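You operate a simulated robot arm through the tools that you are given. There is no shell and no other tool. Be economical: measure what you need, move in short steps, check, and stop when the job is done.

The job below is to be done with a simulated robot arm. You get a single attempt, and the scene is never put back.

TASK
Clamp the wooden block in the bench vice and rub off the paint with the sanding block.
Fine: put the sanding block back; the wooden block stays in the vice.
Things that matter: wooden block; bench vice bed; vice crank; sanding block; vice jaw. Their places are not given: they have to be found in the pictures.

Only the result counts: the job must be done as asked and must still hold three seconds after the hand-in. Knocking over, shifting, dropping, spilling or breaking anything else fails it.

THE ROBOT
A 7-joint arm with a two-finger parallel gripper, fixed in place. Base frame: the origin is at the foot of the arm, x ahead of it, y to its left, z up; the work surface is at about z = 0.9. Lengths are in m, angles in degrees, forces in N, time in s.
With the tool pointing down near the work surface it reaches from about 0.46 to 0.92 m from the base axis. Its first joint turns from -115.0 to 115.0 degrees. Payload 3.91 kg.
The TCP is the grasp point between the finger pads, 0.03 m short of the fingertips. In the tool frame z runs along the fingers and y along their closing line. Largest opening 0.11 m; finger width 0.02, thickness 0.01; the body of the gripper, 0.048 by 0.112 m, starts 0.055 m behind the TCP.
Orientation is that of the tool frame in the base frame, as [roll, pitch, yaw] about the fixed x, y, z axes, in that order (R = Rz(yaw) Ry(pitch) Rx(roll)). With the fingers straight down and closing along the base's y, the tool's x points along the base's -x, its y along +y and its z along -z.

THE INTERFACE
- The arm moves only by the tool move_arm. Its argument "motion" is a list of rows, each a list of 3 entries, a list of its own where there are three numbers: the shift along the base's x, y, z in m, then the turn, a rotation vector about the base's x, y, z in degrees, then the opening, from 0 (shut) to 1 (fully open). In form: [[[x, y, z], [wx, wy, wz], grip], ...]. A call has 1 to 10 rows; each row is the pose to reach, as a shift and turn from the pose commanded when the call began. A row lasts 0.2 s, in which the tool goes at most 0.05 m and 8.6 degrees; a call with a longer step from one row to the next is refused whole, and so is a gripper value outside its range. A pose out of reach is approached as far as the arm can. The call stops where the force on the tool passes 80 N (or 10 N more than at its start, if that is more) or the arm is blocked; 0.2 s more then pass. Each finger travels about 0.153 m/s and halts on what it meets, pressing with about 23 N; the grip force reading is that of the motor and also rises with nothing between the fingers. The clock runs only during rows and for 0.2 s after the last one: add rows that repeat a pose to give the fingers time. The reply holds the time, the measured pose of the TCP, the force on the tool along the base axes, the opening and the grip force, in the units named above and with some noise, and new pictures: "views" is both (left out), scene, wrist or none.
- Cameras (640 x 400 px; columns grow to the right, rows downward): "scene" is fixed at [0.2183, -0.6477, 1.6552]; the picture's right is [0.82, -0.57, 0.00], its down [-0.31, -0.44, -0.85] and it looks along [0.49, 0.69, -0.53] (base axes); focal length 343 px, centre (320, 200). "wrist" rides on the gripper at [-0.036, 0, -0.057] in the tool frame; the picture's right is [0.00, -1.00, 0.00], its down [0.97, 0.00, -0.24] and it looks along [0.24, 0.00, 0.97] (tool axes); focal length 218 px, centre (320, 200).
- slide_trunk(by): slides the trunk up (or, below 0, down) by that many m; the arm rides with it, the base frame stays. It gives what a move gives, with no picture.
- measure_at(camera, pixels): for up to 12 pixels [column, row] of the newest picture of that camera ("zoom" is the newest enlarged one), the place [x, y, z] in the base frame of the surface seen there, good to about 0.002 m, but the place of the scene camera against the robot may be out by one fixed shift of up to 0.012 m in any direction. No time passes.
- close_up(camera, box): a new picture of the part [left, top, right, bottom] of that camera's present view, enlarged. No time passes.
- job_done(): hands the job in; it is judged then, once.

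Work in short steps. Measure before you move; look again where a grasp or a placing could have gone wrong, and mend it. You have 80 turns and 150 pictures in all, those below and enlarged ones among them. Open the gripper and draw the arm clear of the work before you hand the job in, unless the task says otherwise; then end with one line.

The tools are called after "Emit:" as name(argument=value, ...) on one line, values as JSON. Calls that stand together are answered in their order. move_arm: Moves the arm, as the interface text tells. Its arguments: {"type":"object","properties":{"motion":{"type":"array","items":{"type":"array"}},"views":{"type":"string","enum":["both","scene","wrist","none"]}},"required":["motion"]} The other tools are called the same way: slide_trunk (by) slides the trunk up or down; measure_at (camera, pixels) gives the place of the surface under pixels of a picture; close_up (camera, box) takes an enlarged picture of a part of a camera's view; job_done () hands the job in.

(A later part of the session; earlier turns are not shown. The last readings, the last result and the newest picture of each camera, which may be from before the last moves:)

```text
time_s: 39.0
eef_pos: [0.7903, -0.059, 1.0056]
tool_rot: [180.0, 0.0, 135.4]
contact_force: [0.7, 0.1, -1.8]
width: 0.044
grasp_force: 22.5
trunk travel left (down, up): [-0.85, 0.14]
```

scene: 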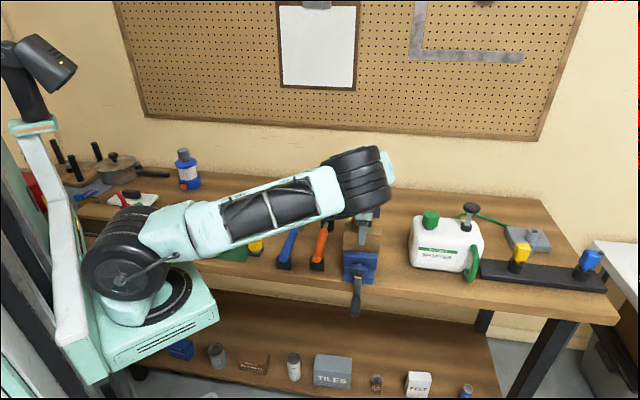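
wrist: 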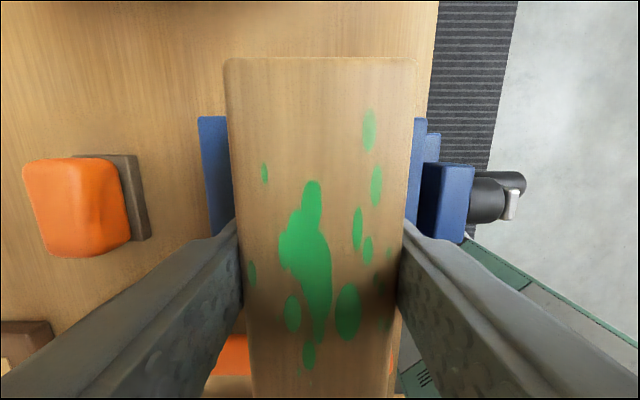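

Bottom is about 2 mm above the bed and the fingertips just above the jaws. Release and rise.

Emit:
move_arm(motion=[[[0, 0, 0], [0, 0, 0], 0.5], [[0, 0, 0], [0, 0, 0], 0.65], [[0, 0, 0], [0, 0, 0], 0.65], [[0, 0, 0.02], [0, 0, 0], 0.65], [[0, 0, 0.06], [0, 0, 0], 0.8], [[0, 0, 0.1], [0, 0, 0], 1], [[0, 0, 0.14], [0, 0, 0], 1]])

Emit:
close_up(camera="wrist", box=[220, 90, 540, 290])

```text
time_s: 40.6
eef_pos: [0.7913, -0.0585, 1.1472]
tool_rot: [-180.0, -0.1, 135.3]
contact_force: [0.1, -0.1, -0.1]
width: 0.11
grasp_force: 0.0
trunk travel left (down, up): [-0.85, 0.14]
```

scene: 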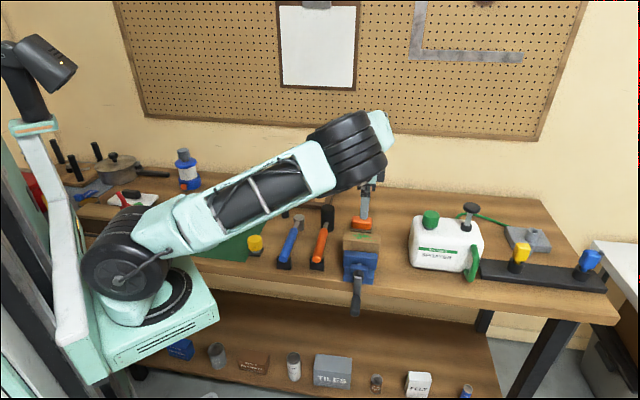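
wrist: 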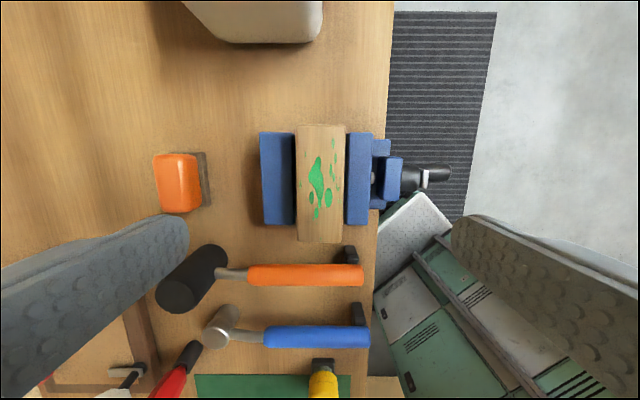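

```text
2.00 times, centred on (380, 190) of wrist
```

zoom: 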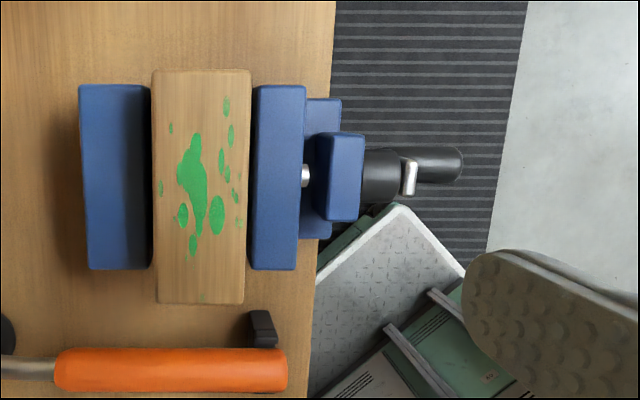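

The block stands in the vice upright. Now measure the crank: hub at zoom (385,175), arm (409,177), handle (420-460,163).

Emit:
measure_at(camera="zoom", pixels=[[375, 155], [375, 175], [395, 165], [403, 163], [409, 178], [411, 192], [425, 150], [425, 165], [425, 180], [457, 152], [457, 165], [457, 178]])

Emit:
measure_at(camera="scene", pixels=[[358, 272], [358, 279], [357, 286], [357, 293], [356, 300], [356, 305], [355, 310], [355, 314], [353, 305], [360, 305]])

Emit:
measure_at(camera="zoom", pixels=[[156, 75], [246, 75], [162, 298], [240, 298], [253, 90], [253, 265], [147, 90], [150, 265]])

```text
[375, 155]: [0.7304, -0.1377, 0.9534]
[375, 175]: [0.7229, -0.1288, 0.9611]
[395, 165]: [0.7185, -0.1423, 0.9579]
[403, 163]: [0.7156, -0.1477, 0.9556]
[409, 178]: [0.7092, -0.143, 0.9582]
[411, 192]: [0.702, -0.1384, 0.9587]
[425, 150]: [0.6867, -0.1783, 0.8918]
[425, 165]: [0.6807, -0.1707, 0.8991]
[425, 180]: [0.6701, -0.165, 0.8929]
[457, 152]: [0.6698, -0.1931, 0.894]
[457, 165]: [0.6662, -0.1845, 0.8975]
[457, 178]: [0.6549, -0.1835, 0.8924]
```

```text
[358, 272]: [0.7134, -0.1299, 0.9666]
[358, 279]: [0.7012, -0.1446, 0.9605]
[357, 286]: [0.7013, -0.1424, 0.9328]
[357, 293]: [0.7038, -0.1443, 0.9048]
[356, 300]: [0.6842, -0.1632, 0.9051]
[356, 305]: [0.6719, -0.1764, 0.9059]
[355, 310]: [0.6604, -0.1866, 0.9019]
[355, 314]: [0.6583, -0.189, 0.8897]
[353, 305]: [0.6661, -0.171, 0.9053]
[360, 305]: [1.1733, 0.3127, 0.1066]
```

```text
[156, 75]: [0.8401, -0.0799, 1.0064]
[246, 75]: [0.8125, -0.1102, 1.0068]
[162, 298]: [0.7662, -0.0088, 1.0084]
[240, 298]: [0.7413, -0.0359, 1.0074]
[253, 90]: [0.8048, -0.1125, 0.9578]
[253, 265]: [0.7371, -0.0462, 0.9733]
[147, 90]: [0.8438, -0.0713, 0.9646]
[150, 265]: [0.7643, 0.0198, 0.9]
```

Block centred at (0.790,-0.059), top z 1.007. Crank: axis along n at z about 0.946, handle parallel to it at z about 0.888, n 0.335–0.385, u 0.602. I go above the handle and turn the tool -90° so the fingers close across it and the camera stays on the outside.

Emit:
move_arm(motion=[[[0, 0, 0.02], [0, 0, -8], 1], [[-0.01, -0.01, 0.02], [0, 0, -16], 1], [[-0.03, -0.03, 0.02], [0, 0, -24], 1], [[-0.05, -0.05, 0.02], [0, 0, -32], 1], [[-0.07, -0.07, 0.02], [0, 0, -40], 1], [[-0.09, -0.09, 0.02], [0, 0, -48], 1], [[-0.11, -0.11, 0.02], [0, 0, -56], 1], [[-0.117, -0.118, 0.0], [0, 0, -64], 1], [[-0.117, -0.118, -0.02], [0, 0, -72], 1], [[-0.117, -0.118, -0.04], [0, 0, -80], 1]], views="scene")

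Emit:
move_arm(motion=[[[0, 0, 0], [0, 0, -5], 1], [[0, 0, -0.02], [0, 0, -10.3], 1]])

```text
time_s: 42.8
eef_pos: [0.6741, -0.1763, 1.107]
tool_rot: [-180.0, 0.0, 55.1]
contact_force: [-0.6, -0.4, 0.3]
width: 0.1098
grasp_force: 0.0
trunk travel left (down, up): [-0.85, 0.14]
```

scene: 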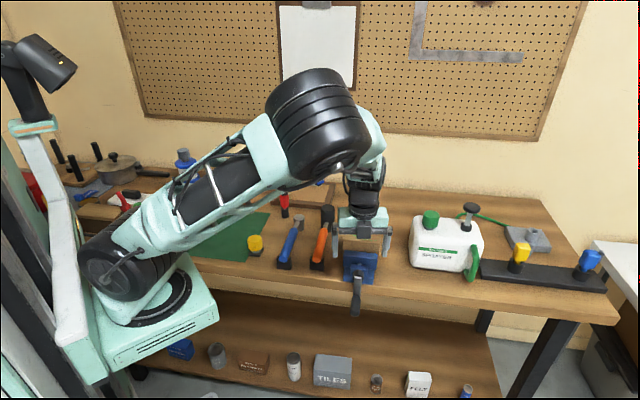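

```text
time_s: 43.4
eef_pos: [0.6732, -0.1761, 1.0868]
tool_rot: [-180.0, 0.0, 45.2]
contact_force: [-0.9, -1.1, 0.4]
width: 0.11
grasp_force: 0.1
trunk travel left (down, up): [-0.85, 0.14]
```

scene: 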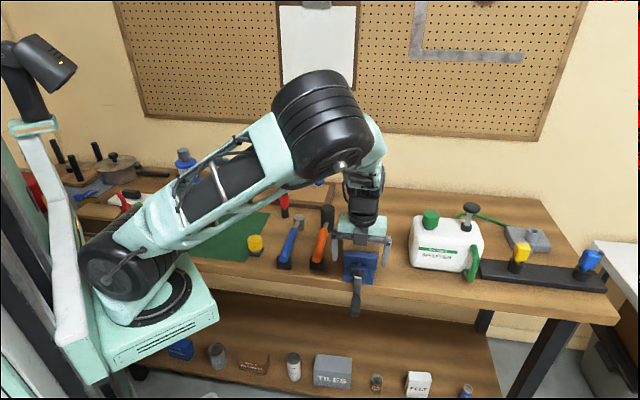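
wrist: 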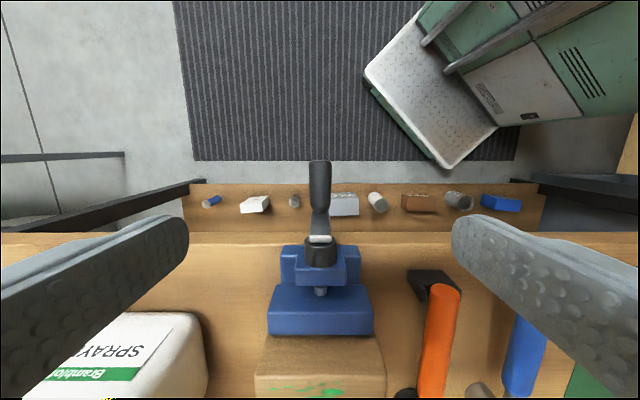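

The handle is centred at column 320. Measure it precisely from this view.

Emit:
measure_at(camera="wrist", pixels=[[320, 165], [320, 180], [320, 195], [311, 185], [329, 185], [320, 207], [320, 222], [320, 232], [320, 238], [320, 250], [308, 250], [332, 250]])

Emit:
close_up(camera="wrist", box=[260, 140, 390, 340])

```text
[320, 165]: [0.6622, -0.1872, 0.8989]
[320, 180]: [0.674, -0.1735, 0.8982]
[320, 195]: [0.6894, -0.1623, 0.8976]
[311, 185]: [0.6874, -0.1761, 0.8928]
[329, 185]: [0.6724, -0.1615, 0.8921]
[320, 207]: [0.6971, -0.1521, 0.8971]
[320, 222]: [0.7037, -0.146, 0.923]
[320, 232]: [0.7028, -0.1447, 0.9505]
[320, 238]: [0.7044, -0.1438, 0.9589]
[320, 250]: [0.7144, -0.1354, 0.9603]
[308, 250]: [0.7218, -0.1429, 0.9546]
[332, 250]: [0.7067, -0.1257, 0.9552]
```

```text
2.00 times, centred on (325, 240) of wrist
```

zoom: 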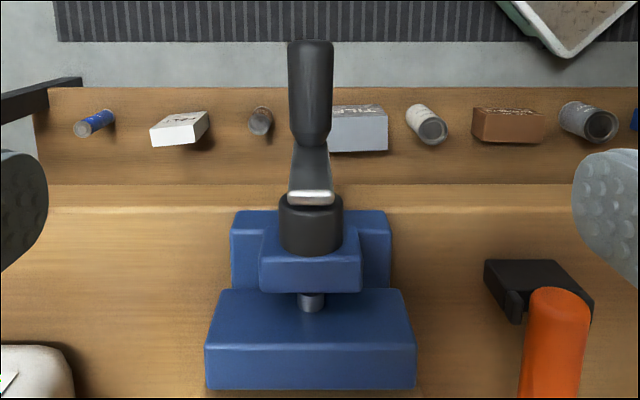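

Handle top z 0.898, n 0.336–0.385, u 0.6005. Descend to z 0.888 around it and close.

Emit:
move_arm(motion=[[[0.003, 0.003, -0.045], [0, 0, 0], 1], [[0.003, 0.003, -0.09], [0, 0, 0], 1], [[0.003, 0.003, -0.135], [0, 0, 0], 1], [[0.003, 0.003, -0.175], [0, 0, 0], 1], [[0.003, 0.003, -0.199], [0, 0, 0], 0.8], [[0.003, 0.003, -0.199], [0, 0, 0], 0.4], [[0.003, 0.003, -0.199], [0, 0, 0], 0], [[0.003, 0.003, -0.199], [0, 0, 0], 0], [[0.003, 0.003, -0.199], [0, 0, 0], 0]])

```text
time_s: 45.4
eef_pos: [0.6766, -0.1718, 0.8871]
tool_rot: [180.0, 0.1, 45.0]
contact_force: [-0.9, 1.2, -5.7]
width: 0.0253
grasp_force: 45.2
trunk travel left (down, up): [-0.85, 0.14]
```

scene: 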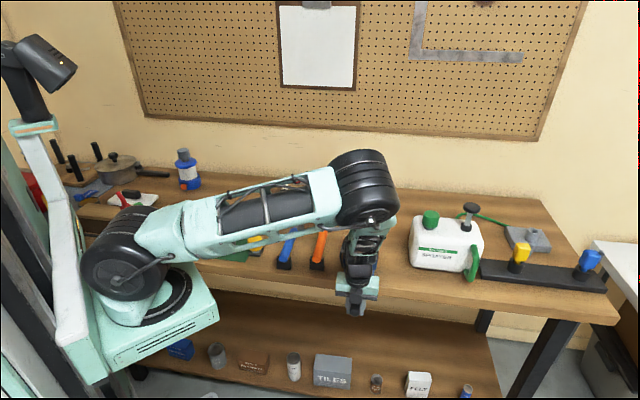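
wrist: 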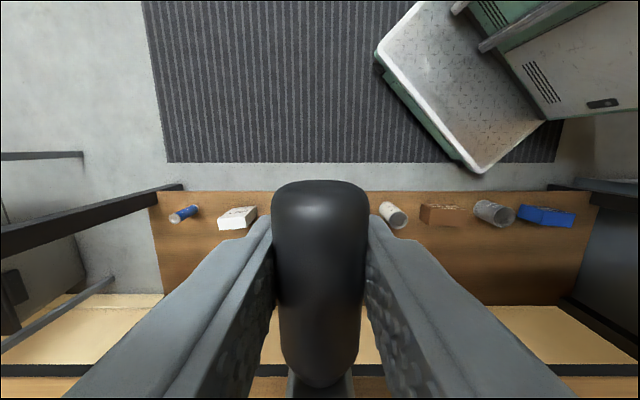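

The handle is gripped (width 0.0253). Try turning 30° clockwise as seen from the handle end (toward -u and up), watching forces and the jaw.

Emit:
move_arm(motion=[[[-0.0044, 0.0044, 0.0003], [0, 0, 0], 0], [[-0.0088, 0.0088, 0.0013], [0, 0, 0], 0], [[-0.0131, 0.0131, 0.0029], [0, 0, 0], 0], [[-0.0173, 0.0173, 0.0052], [0, 0, 0], 0], [[-0.0212, 0.0212, 0.008], [0, 0, 0], 0]])

Emit:
close_up(camera="scene", box=[325, 215, 395, 325])

```text
time_s: 46.6
eef_pos: [0.6554, -0.1511, 0.8955]
tool_rot: [-180.0, 0.0, 45.0]
contact_force: [7.0, -1.1, -3.4]
width: 0.0256
grasp_force: 44.5
trunk travel left (down, up): [-0.85, 0.14]
```

scene: 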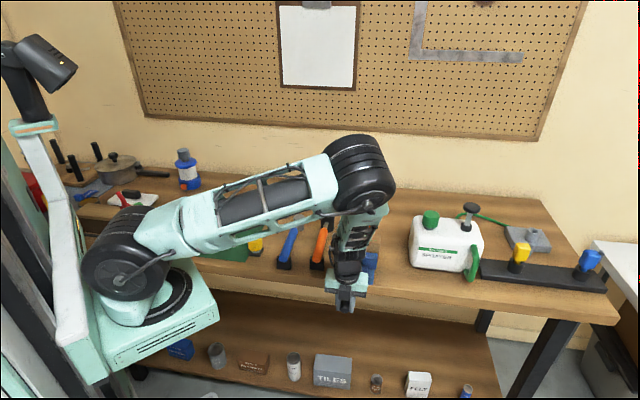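
wrist: 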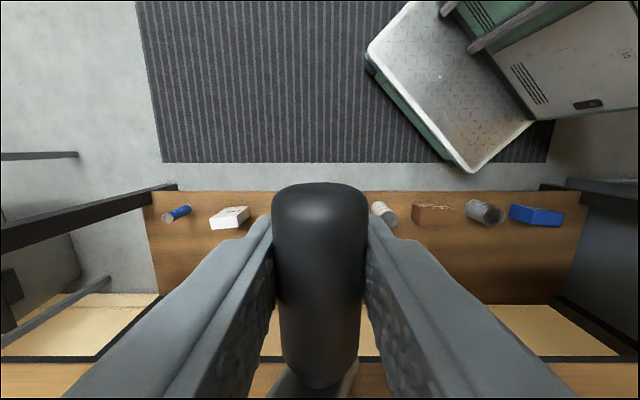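

```text
3.64 times, centred on (360, 270) of scene
```

zoom: 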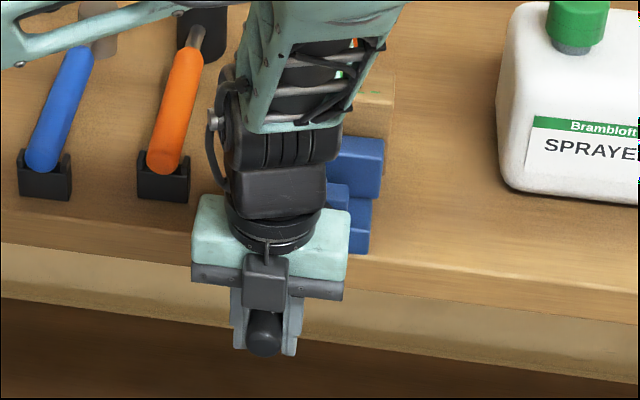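

It turns easily. Continue along the circle (r 0.06) to 90°.

Emit:
move_arm(motion=[[[-0.0049, 0.0049, 0.0047], [0, 0, 0], 0], [[-0.0093, 0.0093, 0.0103], [0, 0, 0], 0], [[-0.0131, 0.0131, 0.0167], [0, 0, 0], 0], [[-0.0162, 0.0162, 0.0238], [0, 0, 0], 0], [[-0.0187, 0.0187, 0.0314], [0, 0, 0], 0], [[-0.0203, 0.0203, 0.0395], [0, 0, 0], 0], [[-0.0211, 0.0211, 0.0478], [0, 0, 0], 0], [[-0.0212, 0.0212, 0.052], [0, 0, 0], 0]])

Emit:
close_up(camera="scene", box=[325, 205, 395, 315])

```text
time_s: 48.4
eef_pos: [0.633, -0.1317, 0.9461]
tool_rot: [-180.0, 0.2, 45.0]
contact_force: [-4.6, -9.1, -5.4]
width: 0.0253
grasp_force: 45.6
trunk travel left (down, up): [-0.85, 0.14]
```

scene: 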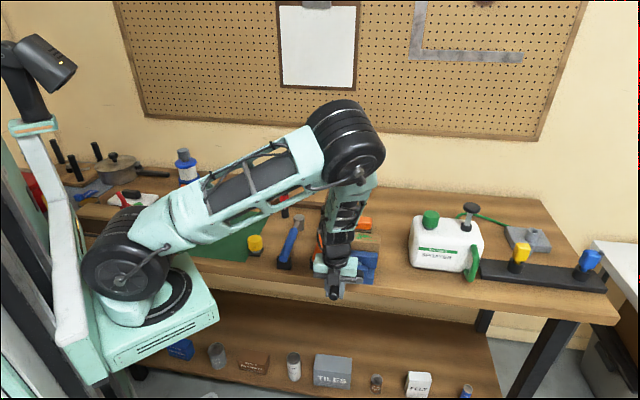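
wrist: 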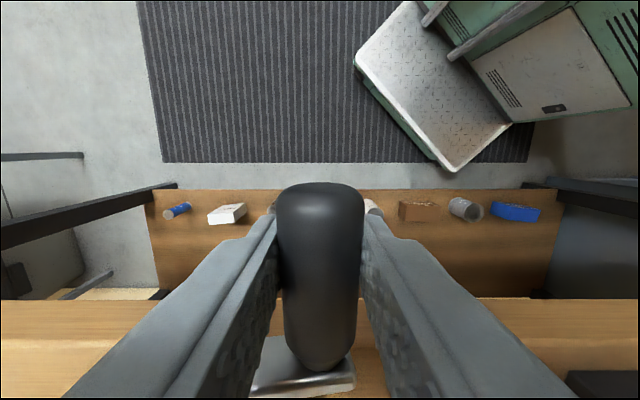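

```text
3.64 times, centred on (360, 260) of scene
```

zoom: 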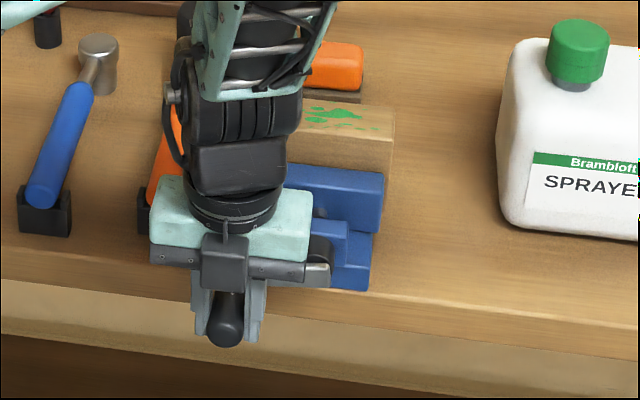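

The crank is at 90°. Check whether the jaw moved by measuring the moving jaw's visible corner and the gap.

Emit:
measure_at(camera="zoom", pixels=[[378, 172], [340, 168], [378, 182], [378, 200], [350, 180], [345, 235], [392, 135], [388, 150], [318, 245], [318, 270]])

Emit:
close_up(camera="scene", box=[350, 225, 390, 285])

```text
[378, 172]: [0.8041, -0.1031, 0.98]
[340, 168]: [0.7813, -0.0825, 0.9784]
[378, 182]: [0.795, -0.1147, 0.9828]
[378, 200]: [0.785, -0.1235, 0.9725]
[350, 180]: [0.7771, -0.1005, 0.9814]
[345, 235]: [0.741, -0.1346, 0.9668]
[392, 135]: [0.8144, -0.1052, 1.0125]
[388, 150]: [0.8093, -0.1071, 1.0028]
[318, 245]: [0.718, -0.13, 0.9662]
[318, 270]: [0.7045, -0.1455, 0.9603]
```

```text
6.67 times, centred on (370, 255) of scene
```

zoom: 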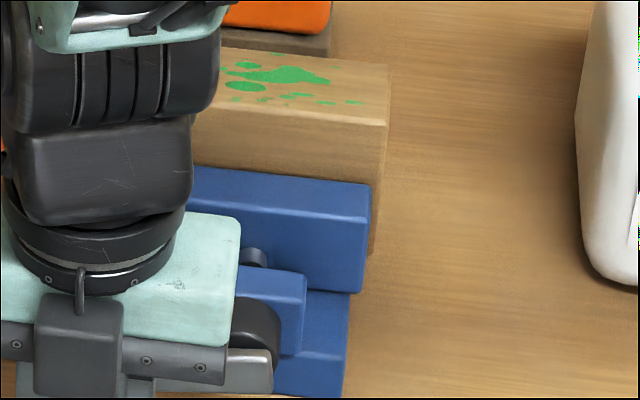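

The jaw seems closer to the block. Continue the turn from 90° to about 154°.

Emit:
move_arm(motion=[[[0.0004, -0.0004, 0.0084], [0, 0, 0], 0], [[0.0016, -0.0016, 0.0165], [0, 0, 0], 0], [[0.0037, -0.0037, 0.0244], [0, 0, 0], 0], [[0.0064, -0.0064, 0.0318], [0, 0, 0], 0], [[0.0099, -0.0099, 0.0386], [0, 0, 0], 0], [[0.0141, -0.0141, 0.0446], [0, 0, 0], 0], [[0.0187, -0.0187, 0.0497], [0, 0, 0], 0], [[0.0238, -0.0238, 0.0539], [0, 0, 0], 0]])

Emit:
close_up(camera="scene", box=[325, 205, 395, 315])

```text
time_s: 50.2
eef_pos: [0.6601, -0.1545, 1.0039]
tool_rot: [179.6, -0.2, 45.0]
contact_force: [-3.4, 11.1, 25.9]
width: 0.0256
grasp_force: 45.0
trunk travel left (down, up): [-0.85, 0.14]
```

scene: 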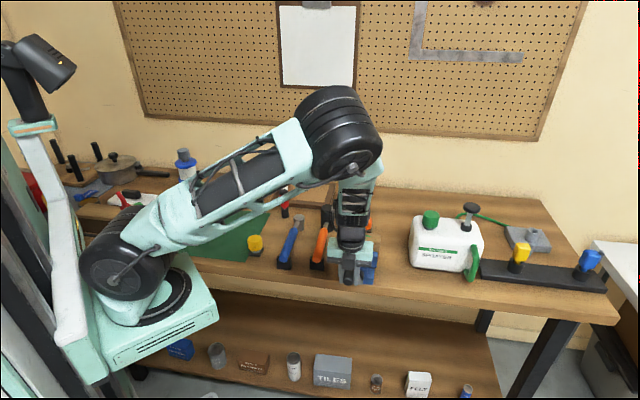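
wrist: 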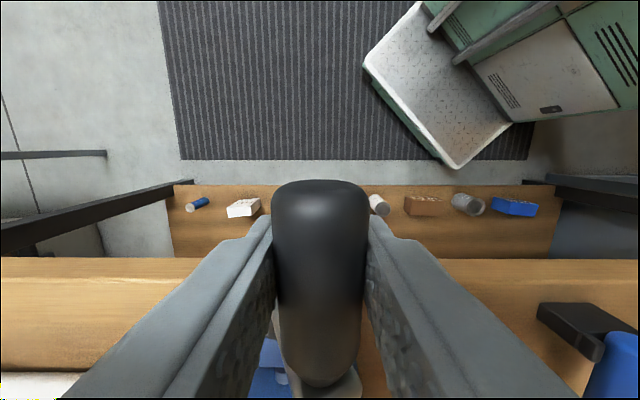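

```text
3.64 times, centred on (360, 260) of scene
```

zoom: 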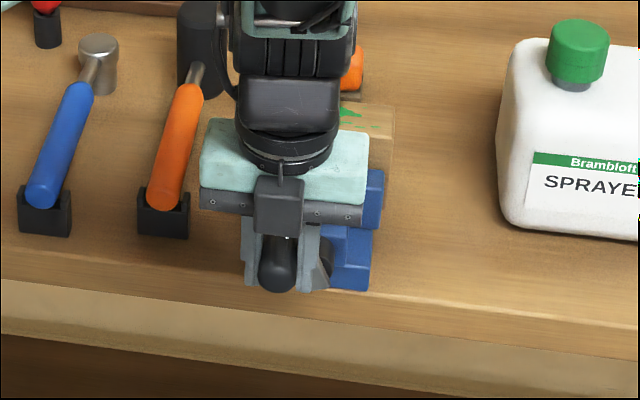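

Force is slightly up (26 N), so the true radius is about 0.061 around z 0.9475. Correct the circle and go on over the top to about 204°.

Emit:
move_arm(motion=[[[0.0066, -0.0066, 0.0044], [0, 0, 0], 0], [[0.0125, -0.0125, 0.0062], [0, 0, 0], 0], [[0.0185, -0.0185, 0.0068], [0, 0, 0], 0], [[0.0245, -0.0245, 0.0062], [0, 0, 0], 0], [[0.0304, -0.0304, 0.0044], [0, 0, 0], 0], [[0.0361, -0.0361, 0.0015], [0, 0, 0], 0]])

Emit:
close_up(camera="scene", box=[325, 205, 395, 315])

```text
time_s: 51.6
eef_pos: [0.694, -0.1913, 1.0034]
tool_rot: [-179.9, 0.2, 45.0]
contact_force: [-2.5, 7.8, -1.9]
width: 0.0256
grasp_force: 45.1
trunk travel left (down, up): [-0.85, 0.14]
```

scene: 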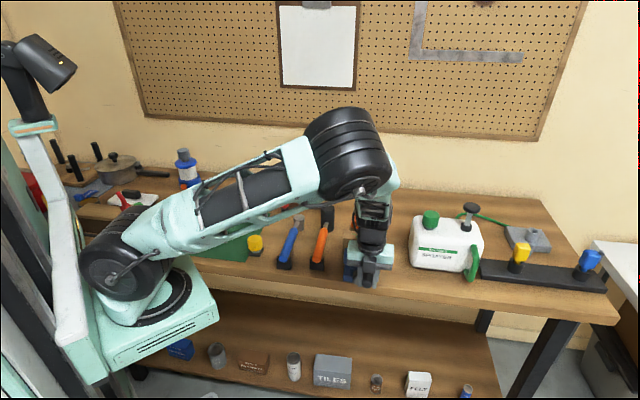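
wrist: 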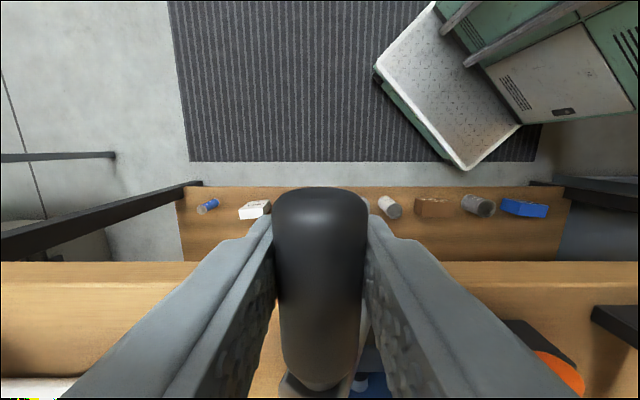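

```text
3.64 times, centred on (360, 260) of scene
```

zoom: 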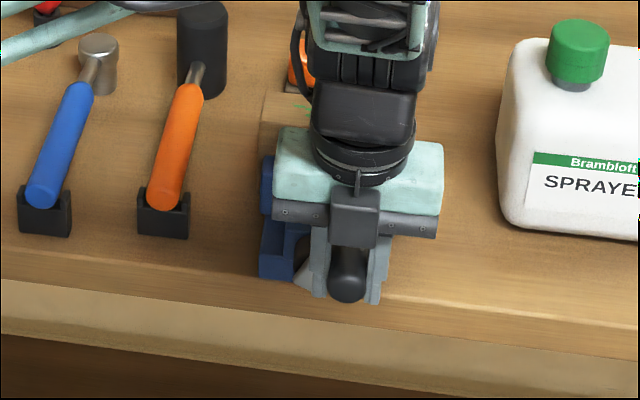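

Smooth so far. Continue from 204° to 268°.

Emit:
move_arm(motion=[[[0.0053, -0.0053, -0.004], [0, 0, 0], 0], [[0.0102, -0.0102, -0.009], [0, 0, 0], 0], [[0.0145, -0.0145, -0.0149], [0, 0, 0], 0], [[0.0182, -0.0182, -0.0216], [0, 0, 0], 0], [[0.0212, -0.0212, -0.029], [0, 0, 0], 0], [[0.0235, -0.0235, -0.0369], [0, 0, 0], 0], [[0.025, -0.025, -0.0451], [0, 0, 0], 0], [[0.0256, -0.0256, -0.0536], [0, 0, 0], 0]])

Emit:
close_up(camera="scene", box=[325, 205, 395, 315])

```text
time_s: 53.4
eef_pos: [0.7183, -0.2144, 0.9508]
tool_rot: [-180.0, 0.0, 45.1]
contact_force: [-22.1, 13.6, 16.2]
width: 0.0254
grasp_force: 44.8
trunk travel left (down, up): [-0.85, 0.14]
```

scene: 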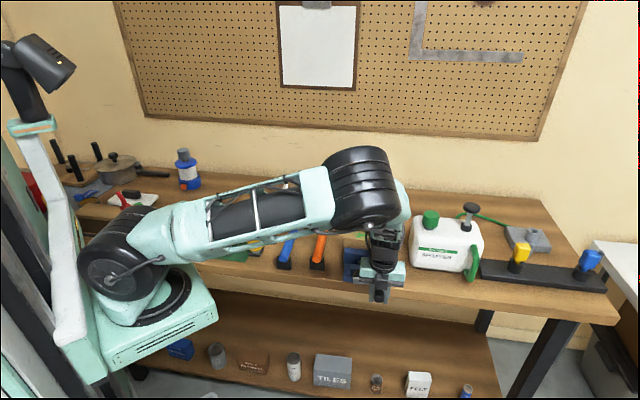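
wrist: 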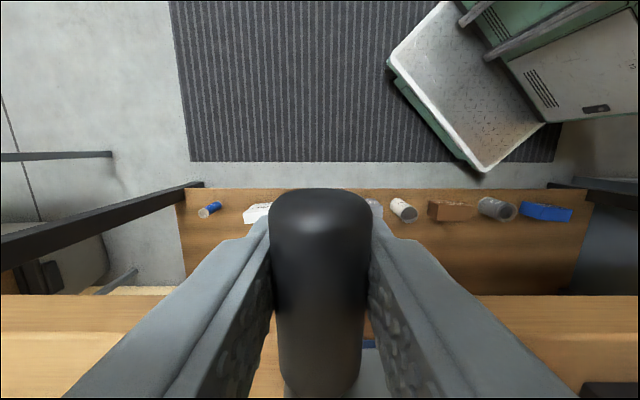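

```text
3.64 times, centred on (360, 260) of scene
```

zoom: 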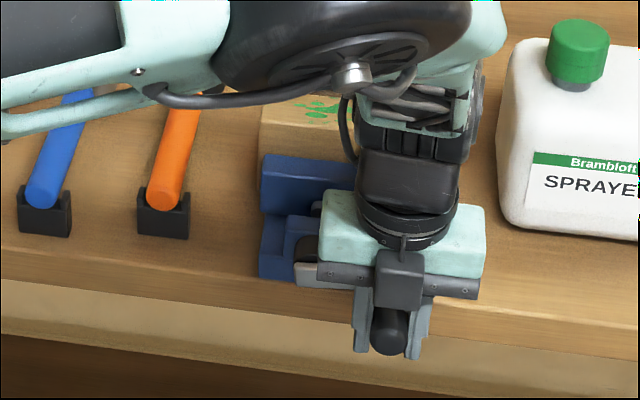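

A bit of resistance now (16 N). Measure the moving jaw's left edge against the block.

Emit:
close_up(camera="scene", box=[335, 225, 375, 285])

```text
6.67 times, centred on (355, 255) of scene
```

zoom: 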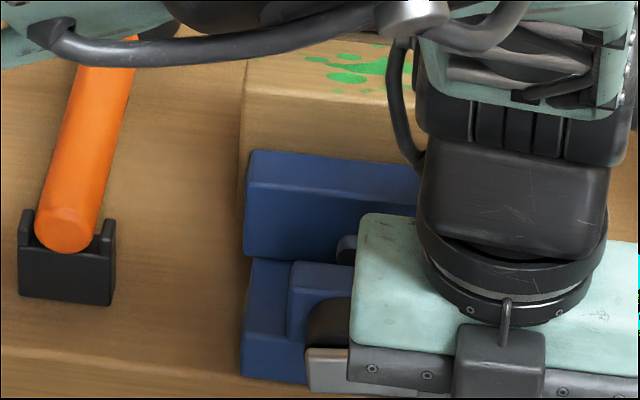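

Emit:
measure_at(camera="zoom", pixels=[[260, 155], [260, 170], [255, 190], [255, 195], [330, 170], [330, 200], [260, 140], [300, 130], [255, 100], [300, 100]])

```text
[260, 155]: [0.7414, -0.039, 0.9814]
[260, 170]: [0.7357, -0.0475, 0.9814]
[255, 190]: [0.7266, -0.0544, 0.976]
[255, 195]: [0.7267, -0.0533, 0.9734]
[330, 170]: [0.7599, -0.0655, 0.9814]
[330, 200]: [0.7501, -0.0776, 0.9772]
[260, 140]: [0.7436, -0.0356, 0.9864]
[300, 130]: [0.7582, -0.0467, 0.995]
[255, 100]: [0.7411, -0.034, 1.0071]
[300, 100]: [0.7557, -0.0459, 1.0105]
```

The jaw has advanced about 12 mm (0.463 → 0.475); roughly 4 mm remains. Continue from 268° to about 316°, letting force stop it.

Emit:
move_arm(motion=[[[-0.0009, 0.0009, -0.0084], [0, 0, 0], 0], [[-0.002, 0.002, -0.0166], [0, 0, 0], 0], [[-0.0038, 0.0038, -0.0246], [0, 0, 0], 0], [[-0.0064, 0.0064, -0.0321], [0, 0, 0], 0], [[-0.0097, 0.0097, -0.039], [0, 0, 0], 0], [[-0.0136, 0.0136, -0.0453], [0, 0, 0], 0]])

Emit:
close_up(camera="scene", box=[335, 225, 375, 285])

```text
time_s: 54.8
eef_pos: [0.7111, -0.209, 0.9065]
tool_rot: [179.1, -0.2, 44.7]
contact_force: [44.9, -37.7, 10.9]
width: 0.0253
grasp_force: 45.1
trunk travel left (down, up): [-0.85, 0.14]
```

scene: 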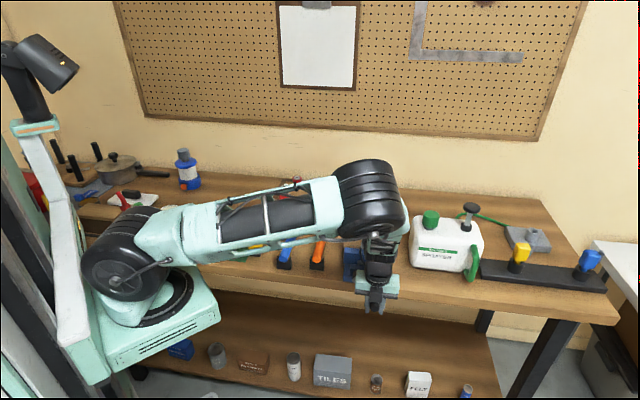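
wrist: 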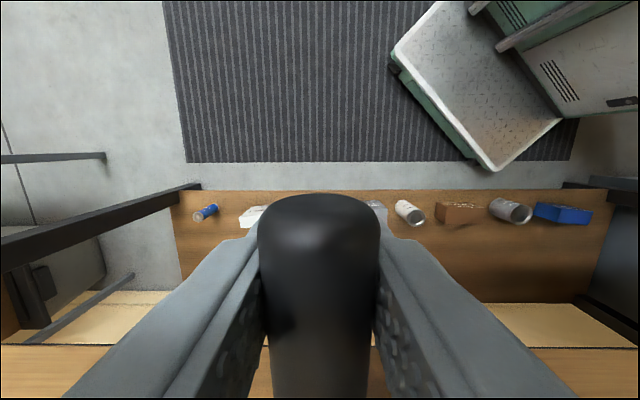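

```text
6.67 times, centred on (355, 255) of scene
```

zoom: 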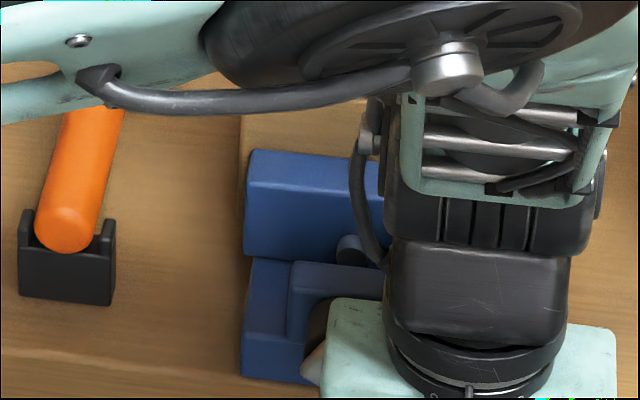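

Strong resistance (58 N against the turning direction) and the jaw no longer moves: the vice appears tight. Measure the handle and jaw.

Emit:
measure_at(camera="wrist", pixels=[[320, 210], [320, 240], [320, 300], [320, 360], [275, 240], [365, 240]])

Emit:
measure_at(camera="zoom", pixels=[[260, 155], [260, 170], [255, 190], [330, 170], [260, 140], [300, 130], [300, 120], [270, 120]])

```text
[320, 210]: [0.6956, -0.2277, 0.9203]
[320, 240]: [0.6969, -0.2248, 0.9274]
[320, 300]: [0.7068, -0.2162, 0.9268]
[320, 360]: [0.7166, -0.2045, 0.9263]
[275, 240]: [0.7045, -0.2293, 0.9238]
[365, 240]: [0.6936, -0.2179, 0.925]
```

```text
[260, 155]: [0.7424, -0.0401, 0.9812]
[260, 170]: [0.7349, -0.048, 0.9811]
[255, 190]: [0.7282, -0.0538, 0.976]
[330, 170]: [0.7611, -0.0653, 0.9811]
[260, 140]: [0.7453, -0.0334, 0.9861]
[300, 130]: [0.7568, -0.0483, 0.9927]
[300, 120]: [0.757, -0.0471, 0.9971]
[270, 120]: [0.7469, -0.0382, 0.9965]
```

The handle stands at about 302° while 316° was commanded: it is stalling against the clamped block. One more small push to be sure it is tight.

Emit:
move_arm(motion=[[[-0.0025, 0.0025, -0.003], [0, 0, 0], 0], [[-0.005, 0.005, -0.006], [0, 0, 0], 0], [[-0.008, 0.008, -0.009], [0, 0, 0], 0]], views="wrist")

Emit:
measure_at(camera="wrist", pixels=[[320, 210], [320, 240], [320, 300], [320, 360]])

```text
time_s: 55.4
eef_pos: [0.714, -0.2107, 0.9072]
tool_rot: [178.0, -0.2, 44.4]
contact_force: [13.5, -19.1, 21.6]
width: 0.0255
grasp_force: 45.4
trunk travel left (down, up): [-0.85, 0.14]
stopped in row 2: the force on the tool passed its limit (the readings are from after the stop); the commanded pose is now the measured one
```

wrist: 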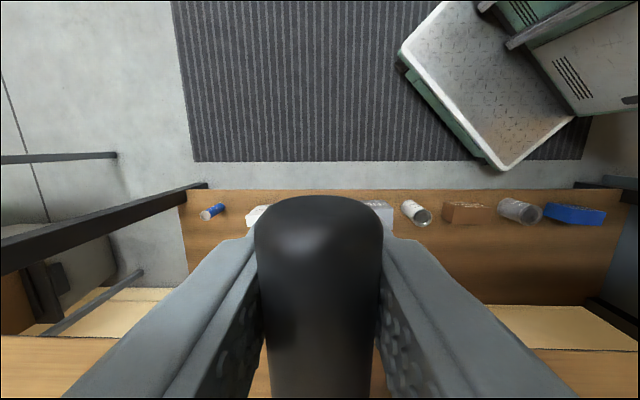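

```text
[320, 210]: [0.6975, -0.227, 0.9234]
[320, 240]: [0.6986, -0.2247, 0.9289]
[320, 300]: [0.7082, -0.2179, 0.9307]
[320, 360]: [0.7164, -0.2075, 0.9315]
```

Crank stalls at the same angle: clamped. Release and rise straight up.

Emit:
move_arm(motion=[[[0, 0, 0], [0, 0, 0], 0.5], [[0, 0, 0], [0, 0, 0], 0.8], [[0, 0, 0.03], [0, 0, 0], 0.8], [[0, 0, 0.07], [0, 0, 0], 0.8], [[0, 0, 0.11], [0, 0, 0], 0.8], [[0, 0, 0.15], [0, 0, 0], 0.8], [[0, 0, 0.19], [0, 0, 0], 0.8], [[0, 0, 0.23], [0, 0, 0], 0.8]])

Emit:
close_up(camera="wrist", box=[240, 200, 440, 400])

Emit:
close_up(camera="scene", box=[325, 205, 395, 315])

```text
time_s: 57.2
eef_pos: [0.7116, -0.2079, 1.1331]
tool_rot: [178.4, -0.1, 44.7]
contact_force: [-0.1, -1.2, -0.6]
width: 0.0883
grasp_force: 0.1
trunk travel left (down, up): [-0.85, 0.14]
```

scene: 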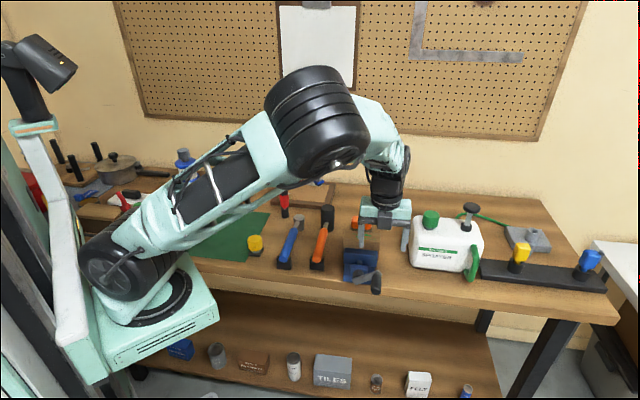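
wrist: 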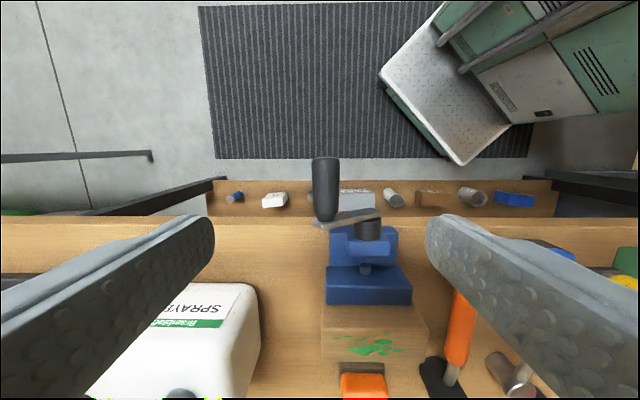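

```text
2.00 times, centred on (340, 300) of wrist
```

zoom: 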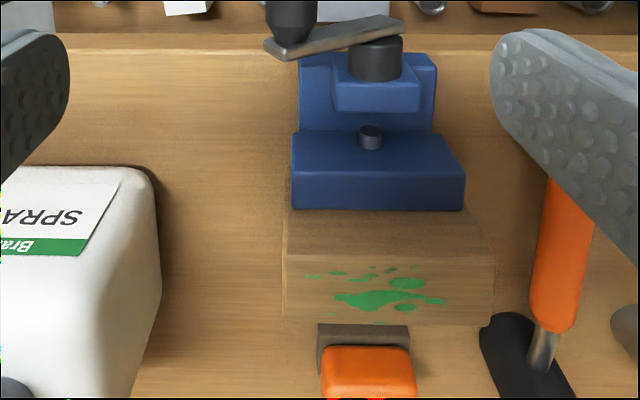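

```text
3.64 times, centred on (360, 260) of scene
```

zoom: 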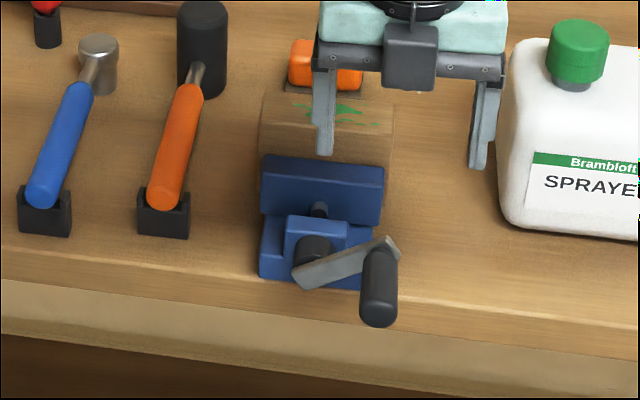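

Jaw is tight against the block and the crank holds. Rise, correct the small tilt, then turn back to yaw 135 and move above the orange sanding block near (0.905,0.068).

Emit:
move_arm(motion=[[[0, 0, 0.03], [0.57, 0.57, 0], 0.8], [[0, 0, 0.06], [1.13, 1.13, 0], 0.9], [[0.0, 0.03, 0.07], [1.13, 1.13, 0], 1]], views="none")

Emit:
move_arm(motion=[[[0.015, 0.022, 0], [0, 0, 8.5], 1], [[0.03, 0.044, 0], [0, 0, 17], 1], [[0.045, 0.066, 0], [0, 0, 25.5], 1], [[0.06, 0.088, 0], [0, 0, 34], 1], [[0.075, 0.11, 0], [0, 0, 42.5], 1], [[0.09, 0.132, 0], [0, 0, 51], 1], [[0.105, 0.154, 0], [0, 0, 59.5], 1], [[0.12, 0.176, 0], [0, 0, 68], 1], [[0.135, 0.198, 0], [0, 0, 76.5], 1], [[0.15, 0.22, -0.02], [0, 0, 85], 1]], views="none")

Emit:
move_arm(motion=[[[0.01, 0.01, -0.02], [0, 0, 5], 1], [[0.02, 0.02, -0.04], [0, 0, 5.3], 1]])

```text
time_s: 58.0
eef_pos: [0.7115, -0.1778, 1.2057]
tool_rot: [-180.0, -0.3, 44.6]
contact_force: [0.1, -0.7, 0.5]
width: 0.1098
grasp_force: 0.1
trunk travel left (down, up): [-0.85, 0.14]
```

```text
time_s: 60.2
eef_pos: [0.8628, 0.0418, 1.1837]
tool_rot: [-180.0, -0.4, 129.7]
contact_force: [-0.4, -0.7, 0.8]
width: 0.1099
grasp_force: 0.0
trunk travel left (down, up): [-0.85, 0.14]
```

```text
time_s: 60.8
eef_pos: [0.8824, 0.0615, 1.1452]
tool_rot: [-180.0, -0.3, 134.9]
contact_force: [-0.5, -0.1, 0.2]
width: 0.11
grasp_force: 0.1
trunk travel left (down, up): [-0.85, 0.14]
```

scene: 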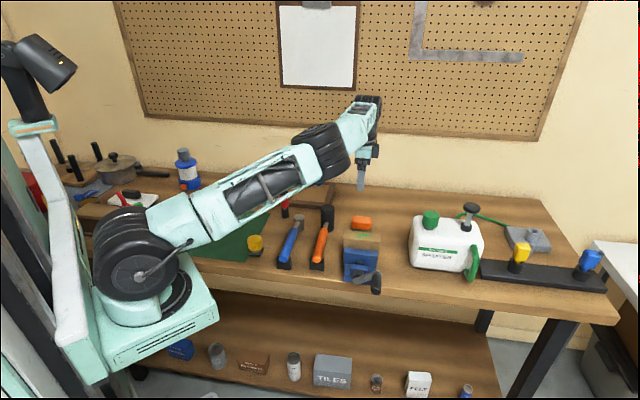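
wrist: 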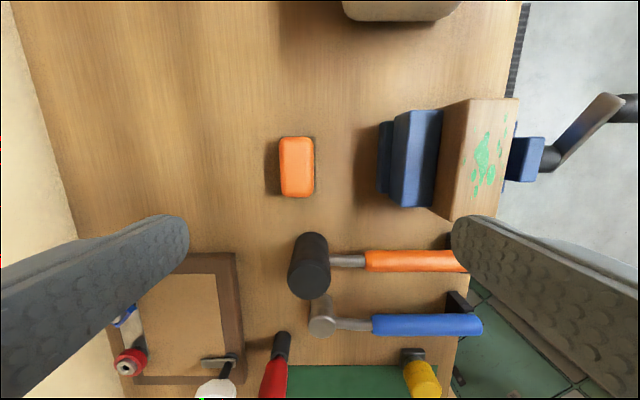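

Measure the sanding block corners around (296,167) and also check the block against the jaws.

Emit:
close_up(camera="wrist", box=[250, 80, 570, 280])

Emit:
measure_at(camera="wrist", pixels=[[283, 141], [310, 141], [285, 193], [311, 193], [296, 167], [281, 167], [312, 167], [296, 139], [297, 195], [276, 180], [318, 167]])

```text
2.00 times, centred on (410, 180) of wrist
```

zoom: 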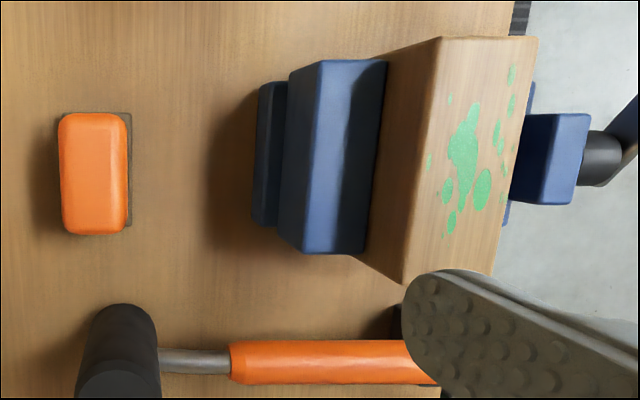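

```text
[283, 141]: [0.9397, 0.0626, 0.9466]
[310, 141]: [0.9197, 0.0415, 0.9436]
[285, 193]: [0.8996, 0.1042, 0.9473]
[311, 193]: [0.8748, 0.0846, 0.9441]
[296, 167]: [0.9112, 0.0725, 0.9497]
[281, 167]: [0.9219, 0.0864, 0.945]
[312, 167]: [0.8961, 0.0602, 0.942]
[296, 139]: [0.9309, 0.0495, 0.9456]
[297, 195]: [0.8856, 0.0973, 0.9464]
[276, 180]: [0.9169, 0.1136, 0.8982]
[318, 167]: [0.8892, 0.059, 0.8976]
```

Sanding block: centre (0.9085,0.0733), about 0.068 × 0.04, top z 0.95, aligned with the vice. Descend and grip it across its width.

Emit:
move_arm(motion=[[[0.0261, 0.0118, -0.03], [0, 0, 0], 1], [[0.0261, 0.0118, -0.075], [0, 0, 0], 1], [[0.0261, 0.0118, -0.12], [0, 0, 0], 1], [[0.0261, 0.0118, -0.16], [0, 0, 0], 1], [[0.0261, 0.0118, -0.185], [0, 0, 0], 1], [[0.0261, 0.0118, -0.195], [0, 0, 0], 1]])

```text
time_s: 62.2
eef_pos: [0.9069, 0.0746, 0.9485]
tool_rot: [-180.0, -0.3, 135.0]
contact_force: [0.5, 0.5, 0.4]
width: 0.1101
grasp_force: 0.3
trunk travel left (down, up): [-0.85, 0.14]
```

scene: 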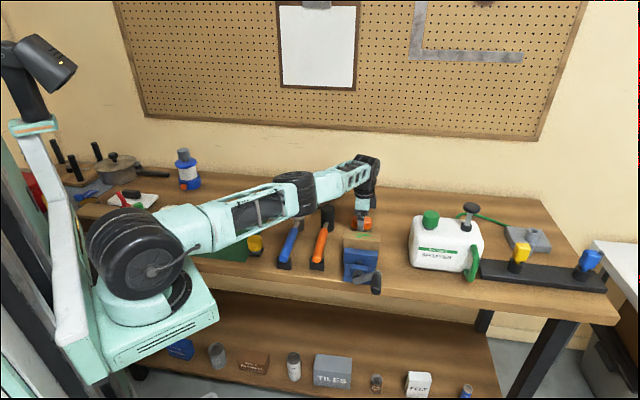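
wrist: 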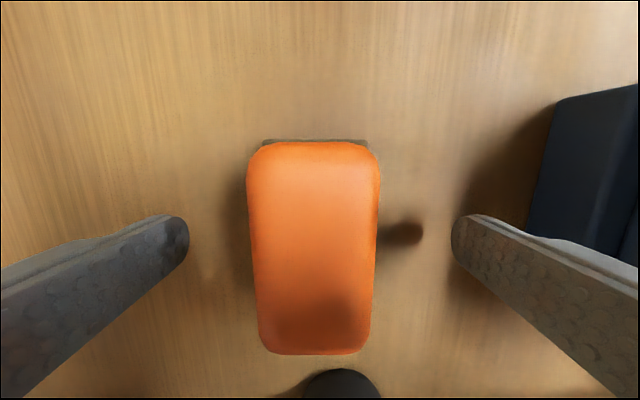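

Well centred. Close on it and do a small test lift.

Emit:
move_arm(motion=[[[0, 0, 0], [0, 0, 0], 0.6], [[0, 0, 0], [0, 0, 0], 0.2], [[0, 0, 0], [0, 0, 0], 0], [[0, 0, 0], [0, 0, 0], 0], [[0, 0, 0.008], [0, 0, 0], 0], [[0, 0, 0.018], [0, 0, 0], 0], [[0, 0, 0.03], [0, 0, 0], 0]])

Emit:
close_up(camera="scene", box=[325, 195, 395, 285])

```text
time_s: 63.8
eef_pos: [0.9089, 0.0744, 0.9795]
tool_rot: [180.0, -0.3, 135.0]
contact_force: [0.8, -0.5, -0.1]
width: 0.0396
grasp_force: 23.0
trunk travel left (down, up): [-0.85, 0.14]
```

scene: 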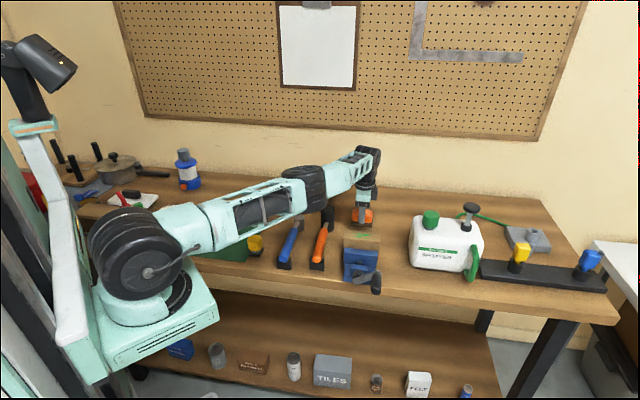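
wrist: 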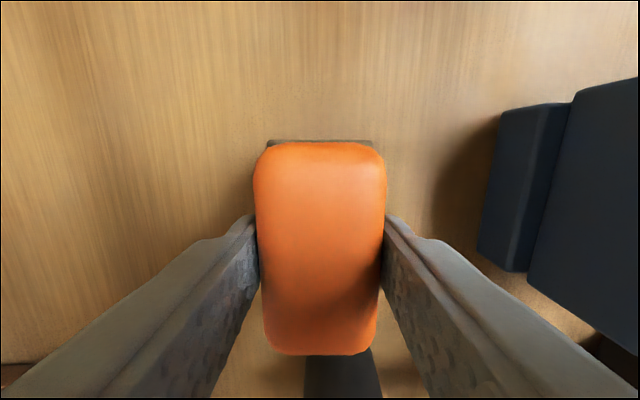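

```text
4.44 times, centred on (360, 240) of scene
```

zoom: 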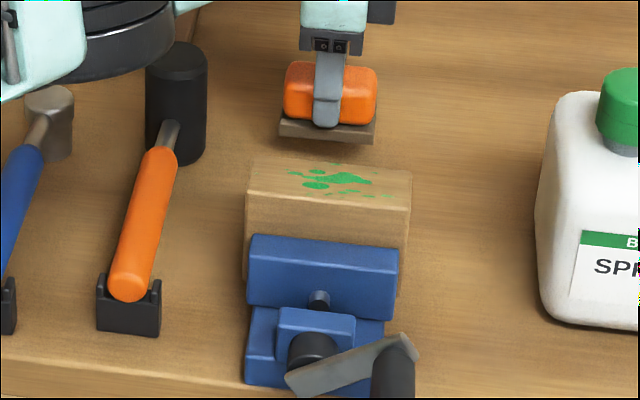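

The sanding block is held (width 0.0396), its face about 0.05 below the TCP. Lift and go above the clamped block (0.7955,-0.053).

Emit:
move_arm(motion=[[[0, 0, 0.04], [0, 0, 0], 0], [[0, 0, 0.08], [0, 0, 0], 0], [[0, 0, 0.115], [0, 0, 0], 0], [[-0.025, -0.028, 0.12], [0, 0, 0], 0], [[-0.05, -0.056, 0.12], [0, 0, 0], 0], [[-0.075, -0.084, 0.12], [0, 0, 0], 0], [[-0.1, -0.112, 0.12], [0, 0, 0], 0], [[-0.1134, -0.1274, 0.115], [0, 0, 0], 0], [[-0.1134, -0.1274, 0.1], [0, 0, 0], 0]])

Emit:
close_up(camera="scene", box=[325, 195, 395, 285])

```text
time_s: 65.8
eef_pos: [0.7936, -0.0543, 1.0785]
tool_rot: [-180.0, -0.3, 134.9]
contact_force: [-0.6, 0.2, -0.7]
width: 0.0398
grasp_force: 23.1
trunk travel left (down, up): [-0.85, 0.14]
```

scene: 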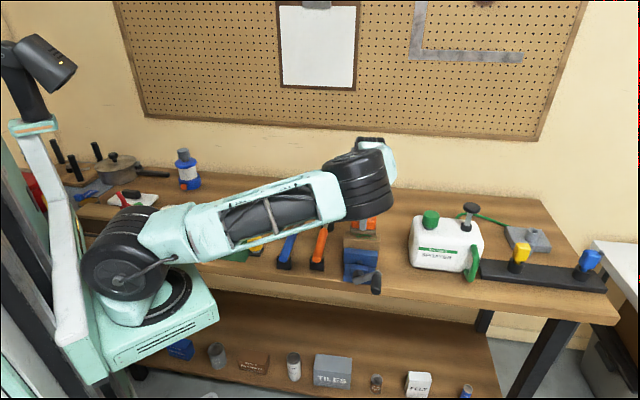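
wrist: 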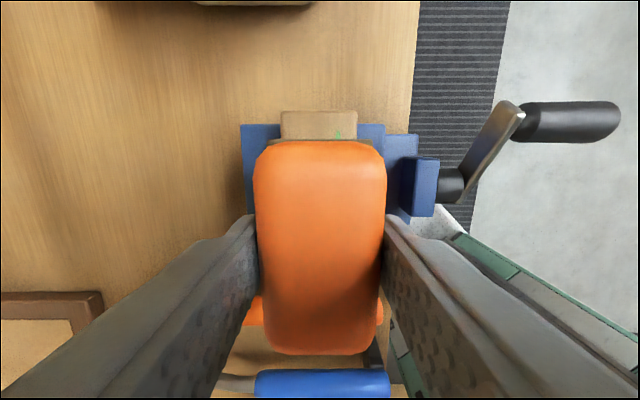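

```text
4.44 times, centred on (360, 240) of scene
```

zoom: 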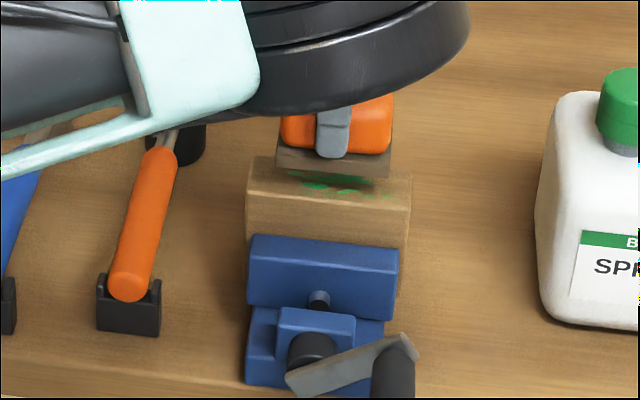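

Sander is over the paint. Lower gently to contact.

Emit:
move_arm(motion=[[[0, 0, -0.01], [0, 0, 0], 0], [[0, 0, -0.017], [0, 0, 0], 0], [[0, 0, -0.02], [0, 0, 0], 0], [[0, 0, -0.022], [0, 0, 0], 0]], views="none")

```text
time_s: 66.8
eef_pos: [0.7936, -0.0534, 1.0566]
tool_rot: [-180.0, -0.4, 135.0]
contact_force: [-0.3, 0.7, -0.3]
width: 0.0394
grasp_force: 23.3
trunk travel left (down, up): [-0.85, 0.14]
```

Emit:
move_arm(motion=[[[0, 0, -0.001], [0, 0, 0], 0], [[0, 0, -0.002], [0, 0, 0], 0], [[0, 0, -0.003], [0, 0, 0], 0]], views="none")

```text
time_s: 67.6
eef_pos: [0.7933, -0.0526, 1.0552]
tool_rot: [180.0, -0.2, 134.9]
contact_force: [1.9, -0.8, 15.2]
width: 0.0397
grasp_force: 22.6
trunk travel left (down, up): [-0.85, 0.14]
```

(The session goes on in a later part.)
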